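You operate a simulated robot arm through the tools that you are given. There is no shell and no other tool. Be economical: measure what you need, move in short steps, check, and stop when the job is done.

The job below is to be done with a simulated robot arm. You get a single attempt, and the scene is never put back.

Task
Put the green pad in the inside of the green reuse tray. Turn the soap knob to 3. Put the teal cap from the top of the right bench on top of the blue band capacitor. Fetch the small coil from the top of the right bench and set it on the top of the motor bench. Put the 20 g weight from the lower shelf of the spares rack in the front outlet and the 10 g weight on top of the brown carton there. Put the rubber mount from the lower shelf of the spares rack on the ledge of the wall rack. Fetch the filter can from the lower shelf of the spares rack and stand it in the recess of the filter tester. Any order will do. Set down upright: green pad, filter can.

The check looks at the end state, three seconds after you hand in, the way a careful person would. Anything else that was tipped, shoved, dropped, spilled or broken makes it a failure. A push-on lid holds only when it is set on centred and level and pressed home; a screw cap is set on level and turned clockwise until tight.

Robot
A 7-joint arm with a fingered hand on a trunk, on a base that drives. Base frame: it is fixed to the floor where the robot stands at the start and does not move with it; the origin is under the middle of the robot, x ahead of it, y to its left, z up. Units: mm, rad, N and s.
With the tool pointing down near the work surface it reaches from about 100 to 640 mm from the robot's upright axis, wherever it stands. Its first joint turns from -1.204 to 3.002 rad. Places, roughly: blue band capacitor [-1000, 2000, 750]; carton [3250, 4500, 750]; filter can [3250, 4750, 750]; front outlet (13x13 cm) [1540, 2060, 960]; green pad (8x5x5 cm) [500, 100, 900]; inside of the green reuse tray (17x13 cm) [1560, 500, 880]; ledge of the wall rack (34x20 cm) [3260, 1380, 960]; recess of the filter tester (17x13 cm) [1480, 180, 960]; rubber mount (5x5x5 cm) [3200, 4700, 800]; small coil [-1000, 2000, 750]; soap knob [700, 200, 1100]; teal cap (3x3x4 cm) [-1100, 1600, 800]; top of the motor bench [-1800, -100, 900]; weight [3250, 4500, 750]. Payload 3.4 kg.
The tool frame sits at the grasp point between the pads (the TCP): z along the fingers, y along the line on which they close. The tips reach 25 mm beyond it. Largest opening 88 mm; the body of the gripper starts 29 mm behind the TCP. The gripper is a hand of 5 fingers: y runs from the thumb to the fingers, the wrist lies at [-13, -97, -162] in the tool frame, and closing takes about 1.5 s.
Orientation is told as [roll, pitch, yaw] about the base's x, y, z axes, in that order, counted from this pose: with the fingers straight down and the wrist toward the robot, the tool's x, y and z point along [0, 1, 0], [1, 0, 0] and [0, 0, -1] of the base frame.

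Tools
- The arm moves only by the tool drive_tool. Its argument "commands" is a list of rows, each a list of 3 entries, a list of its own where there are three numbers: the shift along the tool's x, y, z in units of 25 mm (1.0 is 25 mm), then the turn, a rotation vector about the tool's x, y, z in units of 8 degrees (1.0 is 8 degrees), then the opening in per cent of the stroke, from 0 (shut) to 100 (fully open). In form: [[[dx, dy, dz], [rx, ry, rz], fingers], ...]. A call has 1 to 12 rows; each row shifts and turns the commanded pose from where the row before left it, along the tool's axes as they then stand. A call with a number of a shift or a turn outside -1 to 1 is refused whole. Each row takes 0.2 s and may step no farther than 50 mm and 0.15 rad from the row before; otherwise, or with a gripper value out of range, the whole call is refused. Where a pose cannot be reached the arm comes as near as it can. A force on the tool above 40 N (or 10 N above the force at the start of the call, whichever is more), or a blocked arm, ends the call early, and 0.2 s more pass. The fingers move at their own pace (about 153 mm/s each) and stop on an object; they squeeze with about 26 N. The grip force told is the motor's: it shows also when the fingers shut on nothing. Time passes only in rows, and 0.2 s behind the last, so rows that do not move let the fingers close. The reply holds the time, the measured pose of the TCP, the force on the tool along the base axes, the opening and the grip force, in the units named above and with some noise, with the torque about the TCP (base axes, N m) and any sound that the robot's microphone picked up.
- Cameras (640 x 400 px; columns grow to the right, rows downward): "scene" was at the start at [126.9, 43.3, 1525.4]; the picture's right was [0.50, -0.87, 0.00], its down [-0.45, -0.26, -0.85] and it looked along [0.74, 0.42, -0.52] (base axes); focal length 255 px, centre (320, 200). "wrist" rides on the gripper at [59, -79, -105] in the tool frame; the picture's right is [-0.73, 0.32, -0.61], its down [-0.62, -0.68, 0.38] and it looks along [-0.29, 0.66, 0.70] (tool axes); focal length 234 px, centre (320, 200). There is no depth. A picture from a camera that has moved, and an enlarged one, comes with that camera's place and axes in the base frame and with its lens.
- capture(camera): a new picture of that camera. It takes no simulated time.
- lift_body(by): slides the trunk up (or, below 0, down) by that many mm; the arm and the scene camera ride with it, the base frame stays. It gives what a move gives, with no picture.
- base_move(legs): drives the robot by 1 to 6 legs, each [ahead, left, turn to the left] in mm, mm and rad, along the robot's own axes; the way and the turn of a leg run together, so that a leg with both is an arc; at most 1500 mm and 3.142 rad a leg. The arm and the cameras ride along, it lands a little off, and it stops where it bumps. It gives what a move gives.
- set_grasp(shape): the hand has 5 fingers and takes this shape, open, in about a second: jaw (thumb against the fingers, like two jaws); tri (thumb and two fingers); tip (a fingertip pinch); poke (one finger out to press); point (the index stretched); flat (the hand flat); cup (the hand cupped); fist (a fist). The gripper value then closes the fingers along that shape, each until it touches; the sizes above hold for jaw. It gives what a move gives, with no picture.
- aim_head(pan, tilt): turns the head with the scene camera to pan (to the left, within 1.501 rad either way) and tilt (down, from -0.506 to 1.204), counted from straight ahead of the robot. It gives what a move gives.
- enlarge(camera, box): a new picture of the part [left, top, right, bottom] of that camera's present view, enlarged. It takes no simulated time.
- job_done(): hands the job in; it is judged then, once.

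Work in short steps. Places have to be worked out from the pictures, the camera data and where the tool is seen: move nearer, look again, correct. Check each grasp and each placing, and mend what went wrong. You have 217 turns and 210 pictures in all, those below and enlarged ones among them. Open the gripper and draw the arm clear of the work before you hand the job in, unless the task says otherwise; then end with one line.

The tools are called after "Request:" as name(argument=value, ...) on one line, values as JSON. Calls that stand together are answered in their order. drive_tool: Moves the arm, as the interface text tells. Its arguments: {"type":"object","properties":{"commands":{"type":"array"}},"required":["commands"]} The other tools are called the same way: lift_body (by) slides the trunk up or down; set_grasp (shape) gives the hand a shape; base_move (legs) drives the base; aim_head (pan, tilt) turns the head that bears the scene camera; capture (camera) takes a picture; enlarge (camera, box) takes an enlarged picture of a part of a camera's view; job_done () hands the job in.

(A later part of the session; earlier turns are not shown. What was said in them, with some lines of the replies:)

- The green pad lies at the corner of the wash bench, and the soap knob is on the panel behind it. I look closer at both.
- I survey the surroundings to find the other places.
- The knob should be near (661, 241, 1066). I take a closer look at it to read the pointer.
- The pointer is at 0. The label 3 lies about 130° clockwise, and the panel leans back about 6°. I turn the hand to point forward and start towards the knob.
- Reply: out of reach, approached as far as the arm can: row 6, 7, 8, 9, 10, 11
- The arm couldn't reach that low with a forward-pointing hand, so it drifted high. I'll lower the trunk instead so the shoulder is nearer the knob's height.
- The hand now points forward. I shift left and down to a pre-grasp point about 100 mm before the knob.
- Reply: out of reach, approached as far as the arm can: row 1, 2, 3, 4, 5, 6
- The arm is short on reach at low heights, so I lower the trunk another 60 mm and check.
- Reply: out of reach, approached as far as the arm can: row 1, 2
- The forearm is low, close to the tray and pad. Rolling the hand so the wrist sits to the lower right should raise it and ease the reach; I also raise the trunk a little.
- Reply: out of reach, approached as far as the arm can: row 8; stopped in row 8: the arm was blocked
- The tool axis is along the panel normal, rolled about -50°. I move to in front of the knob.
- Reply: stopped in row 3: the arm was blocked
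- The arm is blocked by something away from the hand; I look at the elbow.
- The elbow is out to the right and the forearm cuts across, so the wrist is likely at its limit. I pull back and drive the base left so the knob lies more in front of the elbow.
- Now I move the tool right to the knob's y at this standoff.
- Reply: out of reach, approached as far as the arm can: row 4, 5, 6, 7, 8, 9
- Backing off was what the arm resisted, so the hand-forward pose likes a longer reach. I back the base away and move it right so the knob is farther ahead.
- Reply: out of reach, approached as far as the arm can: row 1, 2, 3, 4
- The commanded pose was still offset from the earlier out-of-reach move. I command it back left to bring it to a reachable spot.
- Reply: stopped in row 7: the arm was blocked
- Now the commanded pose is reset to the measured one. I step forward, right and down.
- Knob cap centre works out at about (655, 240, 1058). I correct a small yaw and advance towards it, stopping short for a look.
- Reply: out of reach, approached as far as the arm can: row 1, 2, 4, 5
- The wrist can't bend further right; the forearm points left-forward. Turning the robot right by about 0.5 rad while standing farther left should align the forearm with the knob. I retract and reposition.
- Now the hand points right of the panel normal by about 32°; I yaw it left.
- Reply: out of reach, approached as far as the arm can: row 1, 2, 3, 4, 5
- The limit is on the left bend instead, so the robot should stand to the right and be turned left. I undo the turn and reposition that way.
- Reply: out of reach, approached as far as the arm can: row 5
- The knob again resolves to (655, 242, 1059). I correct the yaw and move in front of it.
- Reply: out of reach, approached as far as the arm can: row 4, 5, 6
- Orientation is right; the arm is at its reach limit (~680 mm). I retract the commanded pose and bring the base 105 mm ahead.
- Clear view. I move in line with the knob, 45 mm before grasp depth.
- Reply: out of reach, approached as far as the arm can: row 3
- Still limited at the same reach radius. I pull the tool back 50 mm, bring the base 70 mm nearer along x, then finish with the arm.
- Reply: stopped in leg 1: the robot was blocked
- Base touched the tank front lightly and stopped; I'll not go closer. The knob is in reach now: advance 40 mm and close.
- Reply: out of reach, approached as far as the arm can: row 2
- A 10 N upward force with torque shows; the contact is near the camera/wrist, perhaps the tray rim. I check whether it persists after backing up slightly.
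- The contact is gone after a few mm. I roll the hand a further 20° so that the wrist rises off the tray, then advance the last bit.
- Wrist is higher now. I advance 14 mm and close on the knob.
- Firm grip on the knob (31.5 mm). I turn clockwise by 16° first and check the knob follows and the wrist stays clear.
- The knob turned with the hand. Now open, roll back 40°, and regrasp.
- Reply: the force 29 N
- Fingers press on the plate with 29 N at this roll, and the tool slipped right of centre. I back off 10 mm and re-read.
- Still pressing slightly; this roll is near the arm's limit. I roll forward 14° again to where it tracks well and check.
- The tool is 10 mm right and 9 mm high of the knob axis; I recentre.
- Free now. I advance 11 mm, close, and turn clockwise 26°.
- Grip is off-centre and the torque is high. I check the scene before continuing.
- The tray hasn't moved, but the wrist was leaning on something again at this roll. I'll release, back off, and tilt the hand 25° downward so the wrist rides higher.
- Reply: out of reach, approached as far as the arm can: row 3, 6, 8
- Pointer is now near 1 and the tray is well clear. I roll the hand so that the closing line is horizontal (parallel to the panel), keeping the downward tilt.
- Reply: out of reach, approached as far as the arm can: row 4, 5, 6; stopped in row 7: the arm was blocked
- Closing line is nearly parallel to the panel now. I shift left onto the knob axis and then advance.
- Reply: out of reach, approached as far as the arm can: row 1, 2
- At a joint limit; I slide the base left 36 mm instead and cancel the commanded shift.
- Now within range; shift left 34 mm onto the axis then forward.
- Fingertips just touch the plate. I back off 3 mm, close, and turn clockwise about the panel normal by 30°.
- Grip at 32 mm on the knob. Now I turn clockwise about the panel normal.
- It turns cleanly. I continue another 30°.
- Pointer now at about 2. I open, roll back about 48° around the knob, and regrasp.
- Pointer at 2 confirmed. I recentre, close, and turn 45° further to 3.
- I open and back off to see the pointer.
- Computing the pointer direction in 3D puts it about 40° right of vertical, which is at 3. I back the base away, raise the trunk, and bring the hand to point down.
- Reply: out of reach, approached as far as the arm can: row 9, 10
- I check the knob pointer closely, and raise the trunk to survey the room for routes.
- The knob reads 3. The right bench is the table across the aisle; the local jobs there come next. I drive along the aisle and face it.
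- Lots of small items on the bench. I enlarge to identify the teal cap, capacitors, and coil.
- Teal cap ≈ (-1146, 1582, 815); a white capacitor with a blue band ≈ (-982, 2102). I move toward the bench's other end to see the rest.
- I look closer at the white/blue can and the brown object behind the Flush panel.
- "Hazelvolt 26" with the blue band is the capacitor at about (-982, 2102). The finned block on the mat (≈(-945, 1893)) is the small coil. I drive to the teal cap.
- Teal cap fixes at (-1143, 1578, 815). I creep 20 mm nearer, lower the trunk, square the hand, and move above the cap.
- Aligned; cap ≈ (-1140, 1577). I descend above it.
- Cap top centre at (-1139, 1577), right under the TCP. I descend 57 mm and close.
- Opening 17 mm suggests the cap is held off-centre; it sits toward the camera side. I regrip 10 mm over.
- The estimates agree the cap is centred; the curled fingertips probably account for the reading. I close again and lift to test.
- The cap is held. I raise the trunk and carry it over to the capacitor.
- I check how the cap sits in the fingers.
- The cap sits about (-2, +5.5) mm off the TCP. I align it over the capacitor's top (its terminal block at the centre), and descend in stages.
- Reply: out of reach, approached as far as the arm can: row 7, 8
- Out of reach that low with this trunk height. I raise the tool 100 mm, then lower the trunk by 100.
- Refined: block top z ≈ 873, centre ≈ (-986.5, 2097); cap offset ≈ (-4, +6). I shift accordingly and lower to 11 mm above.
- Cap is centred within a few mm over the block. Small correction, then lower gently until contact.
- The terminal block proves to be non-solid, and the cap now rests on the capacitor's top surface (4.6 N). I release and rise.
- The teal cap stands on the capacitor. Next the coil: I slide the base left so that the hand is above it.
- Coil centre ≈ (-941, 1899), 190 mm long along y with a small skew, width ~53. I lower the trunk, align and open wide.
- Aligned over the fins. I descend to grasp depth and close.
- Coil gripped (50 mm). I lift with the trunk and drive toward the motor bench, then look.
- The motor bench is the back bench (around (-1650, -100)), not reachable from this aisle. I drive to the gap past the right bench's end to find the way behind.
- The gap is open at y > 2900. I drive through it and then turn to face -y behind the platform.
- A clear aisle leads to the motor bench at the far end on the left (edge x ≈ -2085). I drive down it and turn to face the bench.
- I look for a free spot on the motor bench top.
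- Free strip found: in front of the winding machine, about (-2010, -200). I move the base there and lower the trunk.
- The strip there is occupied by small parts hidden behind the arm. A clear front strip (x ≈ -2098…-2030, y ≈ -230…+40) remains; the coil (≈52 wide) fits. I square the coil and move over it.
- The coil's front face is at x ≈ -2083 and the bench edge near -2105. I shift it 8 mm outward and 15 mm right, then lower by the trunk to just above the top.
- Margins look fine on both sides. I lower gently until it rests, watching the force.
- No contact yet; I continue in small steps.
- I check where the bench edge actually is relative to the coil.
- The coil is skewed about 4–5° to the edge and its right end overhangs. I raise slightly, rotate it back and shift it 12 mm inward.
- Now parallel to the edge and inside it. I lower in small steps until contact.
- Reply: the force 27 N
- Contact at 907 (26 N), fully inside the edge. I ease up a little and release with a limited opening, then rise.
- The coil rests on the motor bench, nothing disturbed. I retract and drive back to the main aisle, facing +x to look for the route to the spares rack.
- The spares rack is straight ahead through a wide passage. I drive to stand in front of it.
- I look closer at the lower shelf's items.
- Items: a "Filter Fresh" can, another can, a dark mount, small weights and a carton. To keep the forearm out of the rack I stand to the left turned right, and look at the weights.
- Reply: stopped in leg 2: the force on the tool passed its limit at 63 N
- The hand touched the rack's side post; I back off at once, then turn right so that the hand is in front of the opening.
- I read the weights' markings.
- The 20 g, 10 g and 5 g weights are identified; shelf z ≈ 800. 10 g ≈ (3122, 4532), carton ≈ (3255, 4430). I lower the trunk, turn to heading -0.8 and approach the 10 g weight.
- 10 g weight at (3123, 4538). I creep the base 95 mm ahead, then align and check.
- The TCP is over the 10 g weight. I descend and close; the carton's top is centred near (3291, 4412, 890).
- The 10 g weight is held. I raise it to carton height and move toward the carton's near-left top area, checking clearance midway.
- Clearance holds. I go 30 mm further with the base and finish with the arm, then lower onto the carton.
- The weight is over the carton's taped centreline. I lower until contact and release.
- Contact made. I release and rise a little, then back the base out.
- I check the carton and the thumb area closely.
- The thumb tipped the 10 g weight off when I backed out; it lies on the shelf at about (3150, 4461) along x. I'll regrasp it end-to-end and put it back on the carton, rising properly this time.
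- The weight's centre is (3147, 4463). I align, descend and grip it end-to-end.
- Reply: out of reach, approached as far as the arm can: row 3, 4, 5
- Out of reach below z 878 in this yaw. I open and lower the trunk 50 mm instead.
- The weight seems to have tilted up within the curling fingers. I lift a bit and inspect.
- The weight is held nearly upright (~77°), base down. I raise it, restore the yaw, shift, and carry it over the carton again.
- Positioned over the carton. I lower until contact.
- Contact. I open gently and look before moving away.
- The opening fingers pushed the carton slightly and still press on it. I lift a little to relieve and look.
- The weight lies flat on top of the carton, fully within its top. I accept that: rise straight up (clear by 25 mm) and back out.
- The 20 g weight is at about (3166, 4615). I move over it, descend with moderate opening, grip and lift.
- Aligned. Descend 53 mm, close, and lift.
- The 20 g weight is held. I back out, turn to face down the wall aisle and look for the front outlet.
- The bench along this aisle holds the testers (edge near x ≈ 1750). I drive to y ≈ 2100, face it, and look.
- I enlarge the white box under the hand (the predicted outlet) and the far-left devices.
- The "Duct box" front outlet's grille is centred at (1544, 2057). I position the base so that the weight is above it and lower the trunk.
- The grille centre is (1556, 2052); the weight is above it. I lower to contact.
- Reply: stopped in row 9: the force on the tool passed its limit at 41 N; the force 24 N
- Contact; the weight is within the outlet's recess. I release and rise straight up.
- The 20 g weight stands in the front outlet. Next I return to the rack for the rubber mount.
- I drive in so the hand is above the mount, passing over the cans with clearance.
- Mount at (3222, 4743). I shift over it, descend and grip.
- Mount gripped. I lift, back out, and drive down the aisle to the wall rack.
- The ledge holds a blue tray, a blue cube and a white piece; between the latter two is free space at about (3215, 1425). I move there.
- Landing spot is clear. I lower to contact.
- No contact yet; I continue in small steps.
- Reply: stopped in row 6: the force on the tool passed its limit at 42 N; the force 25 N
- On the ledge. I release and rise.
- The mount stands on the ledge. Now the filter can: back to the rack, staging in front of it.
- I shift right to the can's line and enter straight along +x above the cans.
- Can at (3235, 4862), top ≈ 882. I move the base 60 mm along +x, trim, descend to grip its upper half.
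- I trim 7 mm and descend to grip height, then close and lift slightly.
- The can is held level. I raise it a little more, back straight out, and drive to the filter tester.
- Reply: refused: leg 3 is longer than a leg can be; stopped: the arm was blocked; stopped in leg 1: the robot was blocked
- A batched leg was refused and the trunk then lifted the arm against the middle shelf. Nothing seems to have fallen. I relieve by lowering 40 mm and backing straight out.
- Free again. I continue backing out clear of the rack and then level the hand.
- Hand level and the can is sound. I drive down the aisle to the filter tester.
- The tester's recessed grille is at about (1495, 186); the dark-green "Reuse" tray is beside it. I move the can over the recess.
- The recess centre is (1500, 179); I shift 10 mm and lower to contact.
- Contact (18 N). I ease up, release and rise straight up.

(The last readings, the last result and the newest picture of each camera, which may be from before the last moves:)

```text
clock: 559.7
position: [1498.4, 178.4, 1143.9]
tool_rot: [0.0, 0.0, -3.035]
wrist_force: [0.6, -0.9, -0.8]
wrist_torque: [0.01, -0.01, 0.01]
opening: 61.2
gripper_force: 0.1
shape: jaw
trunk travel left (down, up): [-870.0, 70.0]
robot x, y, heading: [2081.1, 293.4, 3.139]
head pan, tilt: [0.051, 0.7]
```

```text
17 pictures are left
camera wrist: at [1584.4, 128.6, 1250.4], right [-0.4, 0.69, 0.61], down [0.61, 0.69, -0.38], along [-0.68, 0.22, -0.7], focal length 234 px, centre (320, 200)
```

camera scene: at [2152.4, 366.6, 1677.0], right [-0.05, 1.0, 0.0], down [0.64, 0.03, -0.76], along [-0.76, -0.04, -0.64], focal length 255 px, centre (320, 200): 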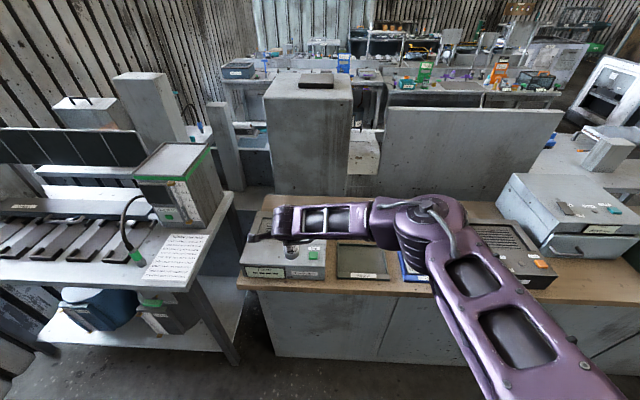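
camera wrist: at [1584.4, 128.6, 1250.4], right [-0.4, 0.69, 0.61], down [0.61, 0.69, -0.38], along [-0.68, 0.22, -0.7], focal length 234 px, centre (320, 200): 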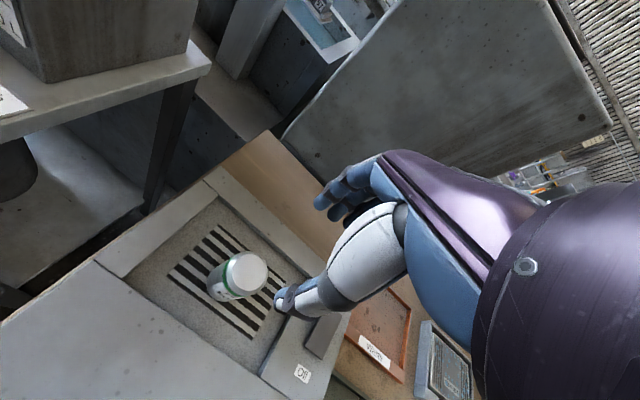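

The filter can stands upright in the tester's recess. Last item: the green pad. I drive round to the wash bench.

Request:
base_move(legs=[[-220, 0, 0], [0, 0, -1.571], [1400, 0, 0], [1400, 0, 0], [320, 0, 0], [0, 0, 1.571]])

Request:
base_move(legs=[[1400, 0, 0], [1000, 0, 0], [0, 0, 1.571]])

```text
clock: 584.0
position: [1701.3, 3280.9, 1143.1]
tool_rot: [0.0, -0.001, -3.016]
wrist_force: [0.4, -0.8, 0.3]
wrist_torque: [-0.02, 0.01, 0.01]
opening: 61.2
gripper_force: 0.0
shape: jaw
trunk travel left (down, up): [-870.0, 70.0]
robot x, y, heading: [2278.1, 3401.8, -3.128]
head pan, tilt: [0.051, 0.7]
```

```text
clock: 599.5
position: [-0.3, 2821.2, 1143.7]
tool_rot: [0.001, -0.001, -1.477]
wrist_force: [-0.1, 0.5, -0.2]
wrist_torque: [-0.01, 0.0, 0.0]
opening: 61.2
gripper_force: 0.0
shape: jaw
trunk travel left (down, up): [-870.0, 70.0]
robot x, y, heading: [-107.1, 3404.9, -1.59]
head pan, tilt: [0.051, 0.7]
```

Request:
base_move(legs=[[0, 0, 0.02], [1400, 0, 0], [1400, 0, 0], [980, 0, 0], [0, 0, 2.37]])

Request:
capture(camera="wrist")

```text
clock: 623.5
position: [256.1, 126.7, 1142.4]
tool_rot: [-0.001, 0.0, 0.873]
wrist_force: [-0.3, -0.7, 0.2]
wrist_torque: [0.01, 0.02, 0.01]
opening: 61.5
gripper_force: 0.1
shape: jaw
trunk travel left (down, up): [-870.0, 70.0]
robot x, y, heading: [-80.1, -356.4, 0.759]
head pan, tilt: [0.051, 0.7]
```

```text
16 pictures are left
camera wrist: at [161.1, 105.0, 1250.2], right [0.76, -0.22, 0.61], down [0.04, -0.92, -0.38], along [0.64, 0.32, -0.7], focal length 234 px, centre (320, 200)
```

wrist: 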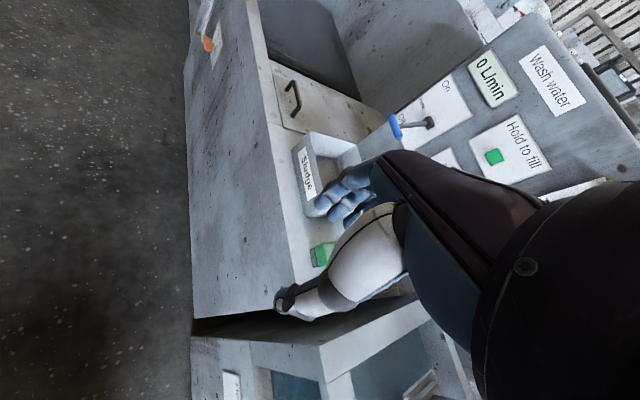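

I yaw the hand 44° so it closes across the pad's width, and move the base closer.

Request:
drive_tool(commands=[[[0, 0, 0], [0, 0, -0.79], 100], [[0, 0, 0], [0, 0, -0.79], 100], [[0, 0, 0], [0, 0, -0.79], 100], [[0, 0, 0], [0, 0, -0.79], 100], [[0, 0, 0], [0, 0, -0.79], 100], [[0, 0, 0], [0, 0, -0.79], 100], [[0, 0, 0], [0, 0, -0.79], 100], [[0, 0, 0], [0, 0, 0], 100]])

Request:
base_move(legs=[[150, -114, 0]])

Request:
lift_body(by=-150)

Request:
capture(camera="wrist")

```text
clock: 625.3
position: [255.8, 126.7, 1143.7]
tool_rot: [0.0, 0.001, 1.646]
wrist_force: [-1.2, 0.5, 0.5]
wrist_torque: [-0.01, 0.03, 0.01]
opening: 88.0
gripper_force: 0.1
shape: jaw
trunk travel left (down, up): [-870.0, 70.0]
robot x, y, heading: [-80.3, -355.4, 0.759]
head pan, tilt: [0.051, 0.7]
```

```text
clock: 626.9
position: [438.4, 147.3, 1143.3]
tool_rot: [-0.002, -0.001, 1.648]
wrist_force: [0.0, -0.4, 0.1]
wrist_torque: [0.03, -0.01, 0.05]
opening: 88.2
gripper_force: 0.0
shape: jaw
trunk travel left (down, up): [-870.0, 70.0]
robot x, y, heading: [99.8, -335.0, 0.76]
head pan, tilt: [0.051, 0.7]
```

```text
clock: 628.6
position: [441.0, 146.8, 993.8]
tool_rot: [0.001, 0.001, 1.648]
wrist_force: [0.2, 0.0, -0.6]
wrist_torque: [-0.01, 0.0, 0.01]
opening: 87.7
gripper_force: 0.0
shape: jaw
trunk travel left (down, up): [-720.0, 220.0]
robot x, y, heading: [104.9, -340.6, 0.761]
head pan, tilt: [0.051, 0.7]
```

```text
15 pictures are left
camera wrist: at [388.5, 64.5, 1100.1], right [0.7, 0.38, 0.61], down [0.67, -0.63, -0.38], along [0.24, 0.68, -0.7], focal length 234 px, centre (320, 200)
```

wrist: 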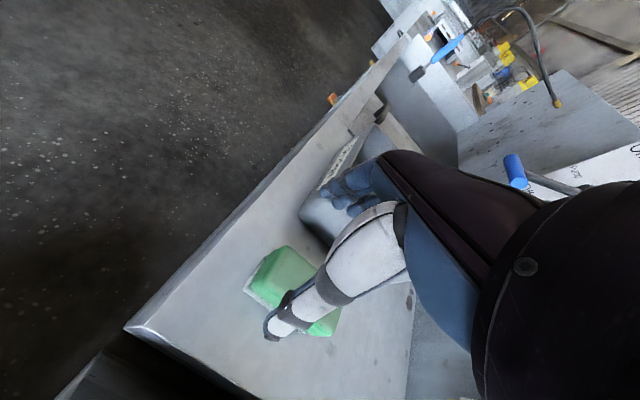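

Pad centre ≈ (484, 148). I lower the trunk 40 mm more, move over it with a moderate opening (the sludge tray is close), and check.

Request:
lift_body(by=-40)

Request:
drive_tool(commands=[[[-0.9, -0.05, 0], [0, 0, 0], 76], [[-0.85, -0.05, 0], [0, 0, 0], 76], [[0, 0, 0], [0, 0, 0], 76]])

Request:
capture(camera="wrist")

```text
clock: 629.4
position: [439.9, 147.6, 952.9]
tool_rot: [-0.001, 0.001, 1.648]
wrist_force: [-0.4, 0.2, 0.3]
wrist_torque: [-0.03, 0.03, 0.02]
opening: 88.0
gripper_force: 0.0
shape: jaw
trunk travel left (down, up): [-680.0, 260.0]
robot x, y, heading: [102.3, -335.5, 0.76]
head pan, tilt: [0.051, 0.7]
```

```text
clock: 630.2
position: [463.3, 148.0, 954.1]
tool_rot: [-0.001, 0.001, 1.647]
wrist_force: [0.2, -0.9, 0.5]
wrist_torque: [0.03, -0.02, 0.03]
opening: 67.4
gripper_force: 0.1
shape: jaw
out of reach, approached as far as the arm can: row 2
trunk travel left (down, up): [-680.0, 260.0]
robot x, y, heading: [101.7, -339.8, 0.763]
head pan, tilt: [0.051, 0.7]
```

```text
14 pictures are left
camera wrist: at [411.6, 64.6, 1060.3], right [0.7, 0.38, 0.61], down [0.67, -0.63, -0.38], along [0.24, 0.68, -0.7], focal length 234 px, centre (320, 200)
```

wrist: 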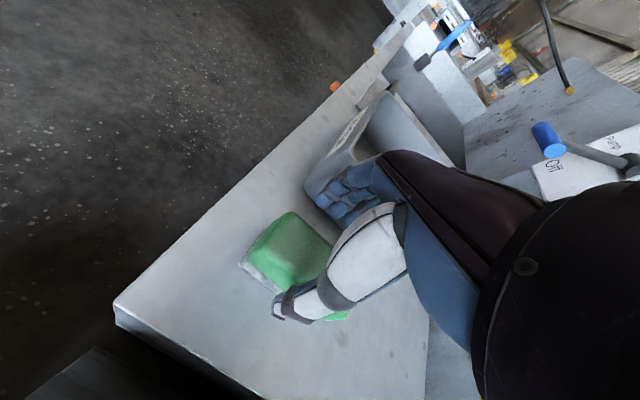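

Base 23 mm nearer, then descend to grasp height and close.

Request:
base_move(legs=[[17, -14, 0]])

Request:
drive_tool(commands=[[[0, 0.1, 0.7], [0, 0, 0], 76], [[0, 0, 0.7], [0, 0, 0], 76], [[0, 0, 0.7], [0, 0, 0], 76], [[0, 0, 0], [0, 0, 0], 76]])

Request:
capture(camera="wrist")

```text
clock: 631.0
position: [483.6, 148.5, 954.8]
tool_rot: [0.0, 0.001, 1.648]
wrist_force: [-0.6, 1.0, -0.7]
wrist_torque: [0.01, 0.02, 0.01]
opening: 67.1
gripper_force: 0.2
shape: jaw
trunk travel left (down, up): [-680.0, 260.0]
robot x, y, heading: [126.2, -336.7, 0.768]
head pan, tilt: [0.051, 0.7]
```

```text
clock: 632.0
position: [483.2, 151.4, 919.6]
tool_rot: [0.0, 0.001, 1.647]
wrist_force: [0.4, -0.3, 0.1]
wrist_torque: [0.0, 0.0, 0.0]
opening: 67.2
gripper_force: 0.1
shape: jaw
out of reach, approached as far as the arm can: row 3
trunk travel left (down, up): [-680.0, 260.0]
robot x, y, heading: [124.5, -330.6, 0.764]
head pan, tilt: [0.051, 0.7]
```

```text
13 pictures are left
camera wrist: at [431.5, 68.7, 1026.1], right [0.7, 0.38, 0.61], down [0.67, -0.63, -0.38], along [0.24, 0.68, -0.7], focal length 234 px, centre (320, 200)
```

wrist: 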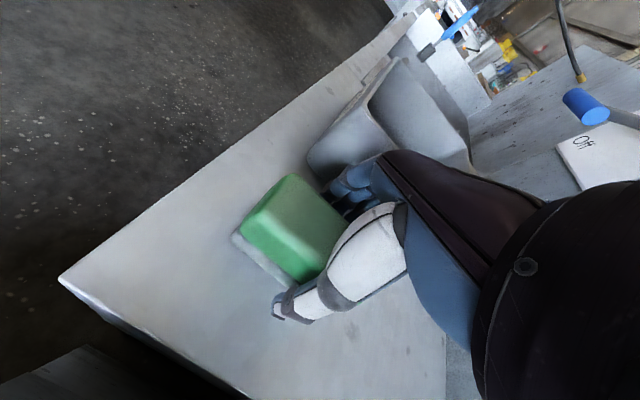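

The fingers straddle the pad. I lower the trunk 20 mm, close and lift.

Request:
lift_body(by=-20)

Request:
drive_tool(commands=[[[0, 0, 0], [0, 0, 0], 20], [[0, 0, 0], [0, 0, 0], 20], [[0, 0, 0], [0, 0, 0], 20], [[0, 0, 0], [0, 0, 0], 20]])

Request:
lift_body(by=150)

Request:
capture(camera="wrist")

```text
clock: 632.7
position: [482.5, 152.5, 905.4]
tool_rot: [-0.004, -0.008, 1.646]
wrist_force: [0.3, 3.7, 24.7]
wrist_torque: [-0.5, -0.04, -0.06]
opening: 65.5
gripper_force: 0.0
shape: jaw
trunk travel left (down, up): [-660.0, 280.0]
robot x, y, heading: [124.5, -335.9, 0.756]
head pan, tilt: [0.051, 0.7]
```

```text
clock: 633.7
position: [482.3, 148.2, 904.8]
tool_rot: [-0.005, -0.008, 1.645]
wrist_force: [2.1, -2.3, 35.4]
wrist_torque: [-0.41, 0.05, 0.1]
opening: 39.8
gripper_force: 25.7
shape: jaw
trunk travel left (down, up): [-660.0, 280.0]
robot x, y, heading: [125.7, -333.7, 0.757]
head pan, tilt: [0.051, 0.7]
```

```text
clock: 635.5
position: [484.0, 150.8, 1049.6]
tool_rot: [-0.001, 0.001, 1.647]
wrist_force: [-0.5, 0.0, -0.9]
wrist_torque: [-0.02, -0.01, 0.07]
opening: 38.4
gripper_force: 25.8
shape: jaw
trunk travel left (down, up): [-810.0, 130.0]
robot x, y, heading: [126.8, -335.2, 0.763]
head pan, tilt: [0.051, 0.7]
```

```text
12 pictures are left
camera wrist: at [431.8, 68.7, 1156.0], right [0.7, 0.38, 0.61], down [0.67, -0.63, -0.38], along [0.24, 0.68, -0.7], focal length 234 px, centre (320, 200)
```

wrist: 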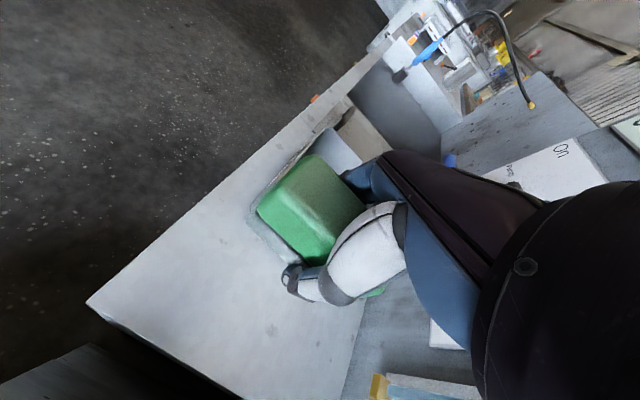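

The pad is held (its bottom is level with the fingertips). I back off, square the hand to the robot, and drive back round to the Reuse tray.

Request:
base_move(legs=[[-200, 0, 0], [0, 0, 0.81], [1400, 80, 0], [1400, 0, 0], [1070, 0, 0], [0, 0, -1.571]])

Request:
drive_tool(commands=[[[0, 0, 0], [0, 0, 0.79], 20], [[0, 0, 0], [0, 0, 0.79], 20], [[0, 0, 0], [0, 0, 0.79], 20], [[0, 0, 0], [0, 0, 0.79], 20], [[0, 0, 0], [0, 0, 0.79], 20], [[0, 0, 0], [0, 0, 0.79], 20], [[0, 0, 0], [0, 0, 0.79], 20], [[0, 0, 0], [0, 0, 0.79], 20], [[0, 0, 0], [0, 0, 0], 20]])

```text
clock: 661.1
position: [555.0, 3466.5, 1049.2]
tool_rot: [-0.001, 0.001, 0.863]
wrist_force: [-0.7, -0.1, -1.1]
wrist_torque: [0.04, 0.0, 0.0]
opening: 37.8
gripper_force: 25.9
shape: jaw
trunk travel left (down, up): [-810.0, 130.0]
robot x, y, heading: [-37.3, 3372.4, -0.019]
head pan, tilt: [0.051, 0.7]
```

```text
clock: 663.1
position: [555.4, 3465.6, 1049.0]
tool_rot: [-0.001, 0.0, -0.019]
wrist_force: [0.1, 0.3, -0.9]
wrist_torque: [-0.01, -0.02, 0.01]
opening: 37.7
gripper_force: 25.4
shape: jaw
trunk travel left (down, up): [-810.0, 130.0]
robot x, y, heading: [-45.1, 3373.5, -0.021]
head pan, tilt: [0.051, 0.7]
```

Request:
base_move(legs=[[0, 0, 0.021], [1200, 0, 0], [1130, 0, 0], [0, 0, -1.571], [1400, 0, 0], [1360, 0, 0]])

Request:
lift_body(by=60)

Request:
base_move(legs=[[0, 0, -1.571]])

Request:
capture(camera="wrist")

```text
clock: 691.7
position: [2413.7, 21.8, 1049.5]
tool_rot: [0.0, 0.0, -1.545]
wrist_force: [-0.4, -0.8, -0.9]
wrist_torque: [0.02, -0.02, 0.01]
opening: 37.4
gripper_force: 25.8
shape: jaw
trunk travel left (down, up): [-810.0, 130.0]
robot x, y, heading: [2291.2, 611.1, -1.548]
head pan, tilt: [0.051, 0.7]
```

```text
clock: 692.7
position: [2414.1, 21.0, 1108.0]
tool_rot: [-0.001, 0.0, -1.545]
wrist_force: [0.7, 0.1, -0.6]
wrist_torque: [-0.02, 0.04, 0.02]
opening: 37.6
gripper_force: 25.9
shape: jaw
trunk travel left (down, up): [-870.0, 70.0]
robot x, y, heading: [2294.6, 614.4, -1.544]
head pan, tilt: [0.051, 0.7]
```

```text
clock: 697.0
position: [1702.4, 496.1, 1108.9]
tool_rot: [0.002, 0.0, -3.117]
wrist_force: [-0.1, -0.5, -1.7]
wrist_torque: [0.03, -0.03, 0.02]
opening: 37.7
gripper_force: 26.3
shape: jaw
trunk travel left (down, up): [-870.0, 70.0]
robot x, y, heading: [2296.9, 616.1, -3.119]
head pan, tilt: [0.051, 0.7]
```

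```text
11 pictures are left
camera wrist: at [1783.4, 439.1, 1215.7], right [-0.34, 0.72, 0.61], down [0.67, 0.64, -0.38], along [-0.66, 0.27, -0.7], focal length 234 px, centre (320, 200)
```

wrist: 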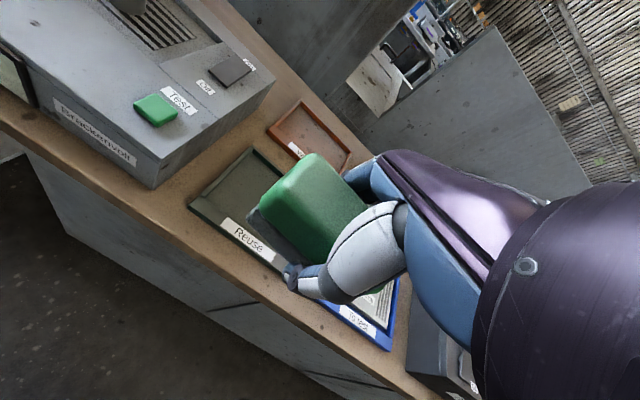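

The Reuse tray spans x 1508–1648 from y ≈ 404; its centre ≈ (1575, 496). I move over it and lower.

Request:
base_move(legs=[[127, 0, 0]])

Request:
lift_body(by=-140)

Request:
capture(camera="wrist")

```text
clock: 698.2
position: [1575.6, 492.5, 1110.4]
tool_rot: [-0.001, -0.001, -3.118]
wrist_force: [0.4, 0.0, -1.8]
wrist_torque: [0.04, 0.0, -0.02]
opening: 37.6
gripper_force: 26.0
shape: jaw
trunk travel left (down, up): [-870.0, 70.0]
robot x, y, heading: [2164.7, 607.8, -3.119]
head pan, tilt: [0.051, 0.7]
```

```text
clock: 699.9
position: [1574.6, 492.3, 968.6]
tool_rot: [0.001, 0.001, -3.116]
wrist_force: [0.8, -1.1, -1.3]
wrist_torque: [0.03, 0.01, 0.0]
opening: 37.6
gripper_force: 25.5
shape: jaw
trunk travel left (down, up): [-730.0, 210.0]
robot x, y, heading: [2172.8, 610.1, -3.116]
head pan, tilt: [0.051, 0.7]
```

```text
10 pictures are left
camera wrist: at [1655.5, 436.6, 1075.8], right [-0.34, 0.72, 0.61], down [0.67, 0.64, -0.38], along [-0.66, 0.27, -0.7], focal length 234 px, centre (320, 200)
```

wrist: 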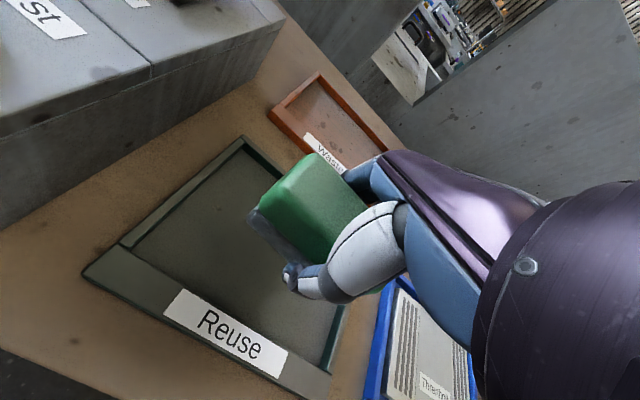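

Inner tray: x 1489–1620, y 406–581, centre (1554, 494). I shift 20 mm inward and lower to contact.

Request:
drive_tool(commands=[[[0, 0.8, 0.3], [0, 0, 0], 20], [[0, 0, 0.8], [0, 0, 0], 20], [[0, 0, 0.6], [0, 0, 0], 20], [[0, 0, 0.2], [0, 0, 0], 20], [[0, 0, 0.12], [0, 0, 0], 20], [[0, 0, 0.12], [0, 0, 0], 20], [[0, 0, 0.12], [0, 0, 0], 20], [[0, 0, 0.12], [0, 0, 0], 20], [[0, 0, 0.12], [0, 0, 0], 20], [[0, 0, 0.12], [0, 0, 0], 20], [[0, 0, 0.12], [0, 0, 0], 20], [[0, 0, 0], [0, 0, 0], 20]])

```text
clock: 702.5
position: [1555.6, 493.4, 905.2]
tool_rot: [0.002, -0.008, -3.117]
wrist_force: [-3.6, -2.2, 24.8]
wrist_torque: [-0.21, 0.11, 0.08]
opening: 37.9
gripper_force: 25.8
shape: jaw
trunk travel left (down, up): [-730.0, 210.0]
robot x, y, heading: [2171.9, 609.3, -3.121]
head pan, tilt: [0.051, 0.7]
```

Contact on the tray floor. I ease up, open moderately, and rise straight up.

Request:
drive_tool(commands=[[[0, 0, -0.1], [0, 0, 0], 20], [[0, 0, 0], [0, 0, 0], 55], [[0, 0, 0], [0, 0, 0], 66], [[0, 0, 0], [0, 0, 0], 66], [[0, 0, -0.5], [0, 0, 0], 66], [[0, 0, -0.8], [0, 0, 0], 66], [[0, 0, -1], [0, 0, 0], 66], [[0, 0, -1], [0, 0, 0], 66], [[0, 0, -1], [0, 0, 0], 66], [[0, 0, -1], [0, 0, 0], 66], [[0, 0, 0], [0, 0, 0], 66]])

Request:
capture(camera="wrist")

```text
clock: 704.9
position: [1555.7, 491.6, 1036.4]
tool_rot: [0.0, -0.001, -3.117]
wrist_force: [-0.2, 0.4, -0.3]
wrist_torque: [0.0, 0.02, -0.01]
opening: 57.8
gripper_force: 0.0
shape: jaw
trunk travel left (down, up): [-730.0, 210.0]
robot x, y, heading: [2165.6, 610.7, -3.123]
head pan, tilt: [0.051, 0.7]
```

```text
9 pictures are left
camera wrist: at [1636.2, 436.1, 1142.3], right [-0.34, 0.72, 0.61], down [0.67, 0.64, -0.38], along [-0.66, 0.27, -0.7], focal length 234 px, centre (320, 200)
```

wrist: 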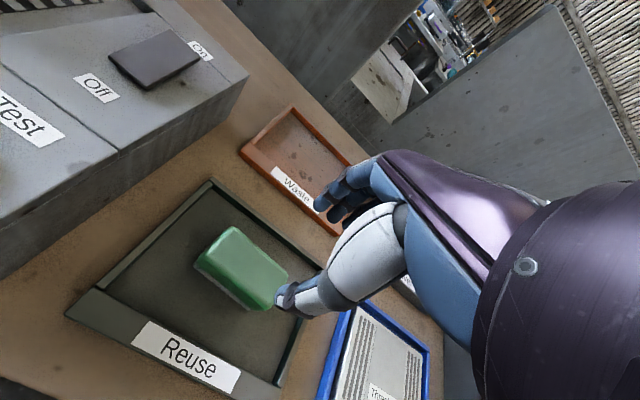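

The pad sits upright in the Reuse tray. I retract and go verify the 10 g weight on the carton after the earlier bump.

Request:
lift_body(by=200)

Request:
base_move(legs=[[-150, 0, 0], [0, 0, -1.571], [1400, 0, 0], [1400, 0, 0], [1000, 0, 0]])

Request:
aim_head(pan=-1.45, tilt=0.6)

Request:
capture(camera="scene")

```text
clock: 707.1
position: [1555.0, 492.5, 1235.9]
tool_rot: [0.0, -0.001, -3.116]
wrist_force: [0.6, -0.1, -0.2]
wrist_torque: [-0.02, 0.01, 0.01]
opening: 58.0
gripper_force: 0.1
shape: jaw
trunk travel left (down, up): [-930.0, 10.0]
robot x, y, heading: [2166.1, 614.8, -3.12]
head pan, tilt: [0.051, 0.7]
```

```text
clock: 730.2
position: [1987.8, 5027.4, 1236.6]
tool_rot: [0.0, -0.001, 1.638]
wrist_force: [-0.1, 0.4, 0.6]
wrist_torque: [0.03, 0.0, 0.01]
opening: 57.7
gripper_force: 0.1
shape: jaw
trunk travel left (down, up): [-930.0, 10.0]
robot x, y, heading: [2130.4, 4420.9, 1.633]
head pan, tilt: [0.051, 0.7]
```

```text
clock: 731.9
position: [1988.1, 5029.2, 1235.8]
tool_rot: [-0.002, 0.0, 1.638]
wrist_force: [-0.1, -0.6, 0.1]
wrist_torque: [-0.01, -0.03, 0.03]
opening: 57.8
gripper_force: 0.0
shape: jaw
trunk travel left (down, up): [-930.0, 10.0]
robot x, y, heading: [2133.6, 4423.0, 1.634]
head pan, tilt: [-1.45, 0.6]
```

```text
8 pictures are left
camera scene: at [2214.5, 4487.1, 1675.6], right [0.18, -0.98, 0.0], down [-0.56, -0.1, -0.83], along [0.81, 0.15, -0.56], focal length 255 px, centre (320, 200)
```

scene: 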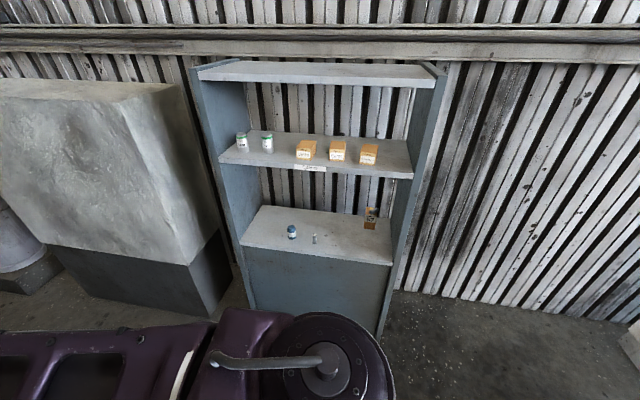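

Request:
enlarge(camera="scene", box=[345, 195, 395, 240])

```text
8.89 times, centred on (370, 218) of scene
camera zoom: at [2214.5, 4487.1, 1675.6], right [0.18, -0.98, 0.0], down [-0.56, -0.1, -0.83], along [0.81, 0.15, -0.56], focal length 2267 px, centre (-124, 44)
```

zoom: 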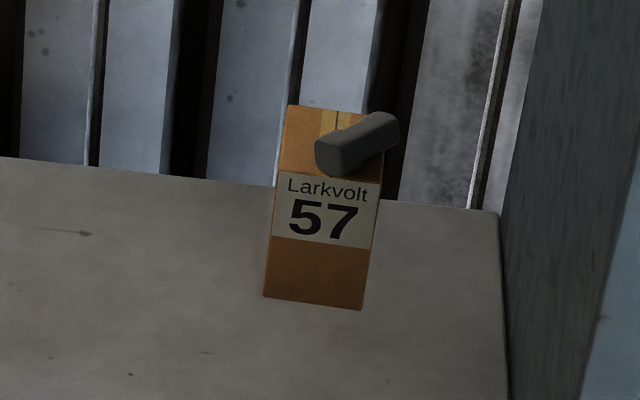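

The weight rests on the carton's top, and everything else on the rack is standing. The arm is clear and the gripper open, so I hand in.

Request:
job_done()

```text
The job is handed in.
```

All the tasks are done and handed in. One thing is less neat than I wanted: I knocked the 10 g weight off the carton once and put it back, so it lies on its side there, slightly overhanging the edge.
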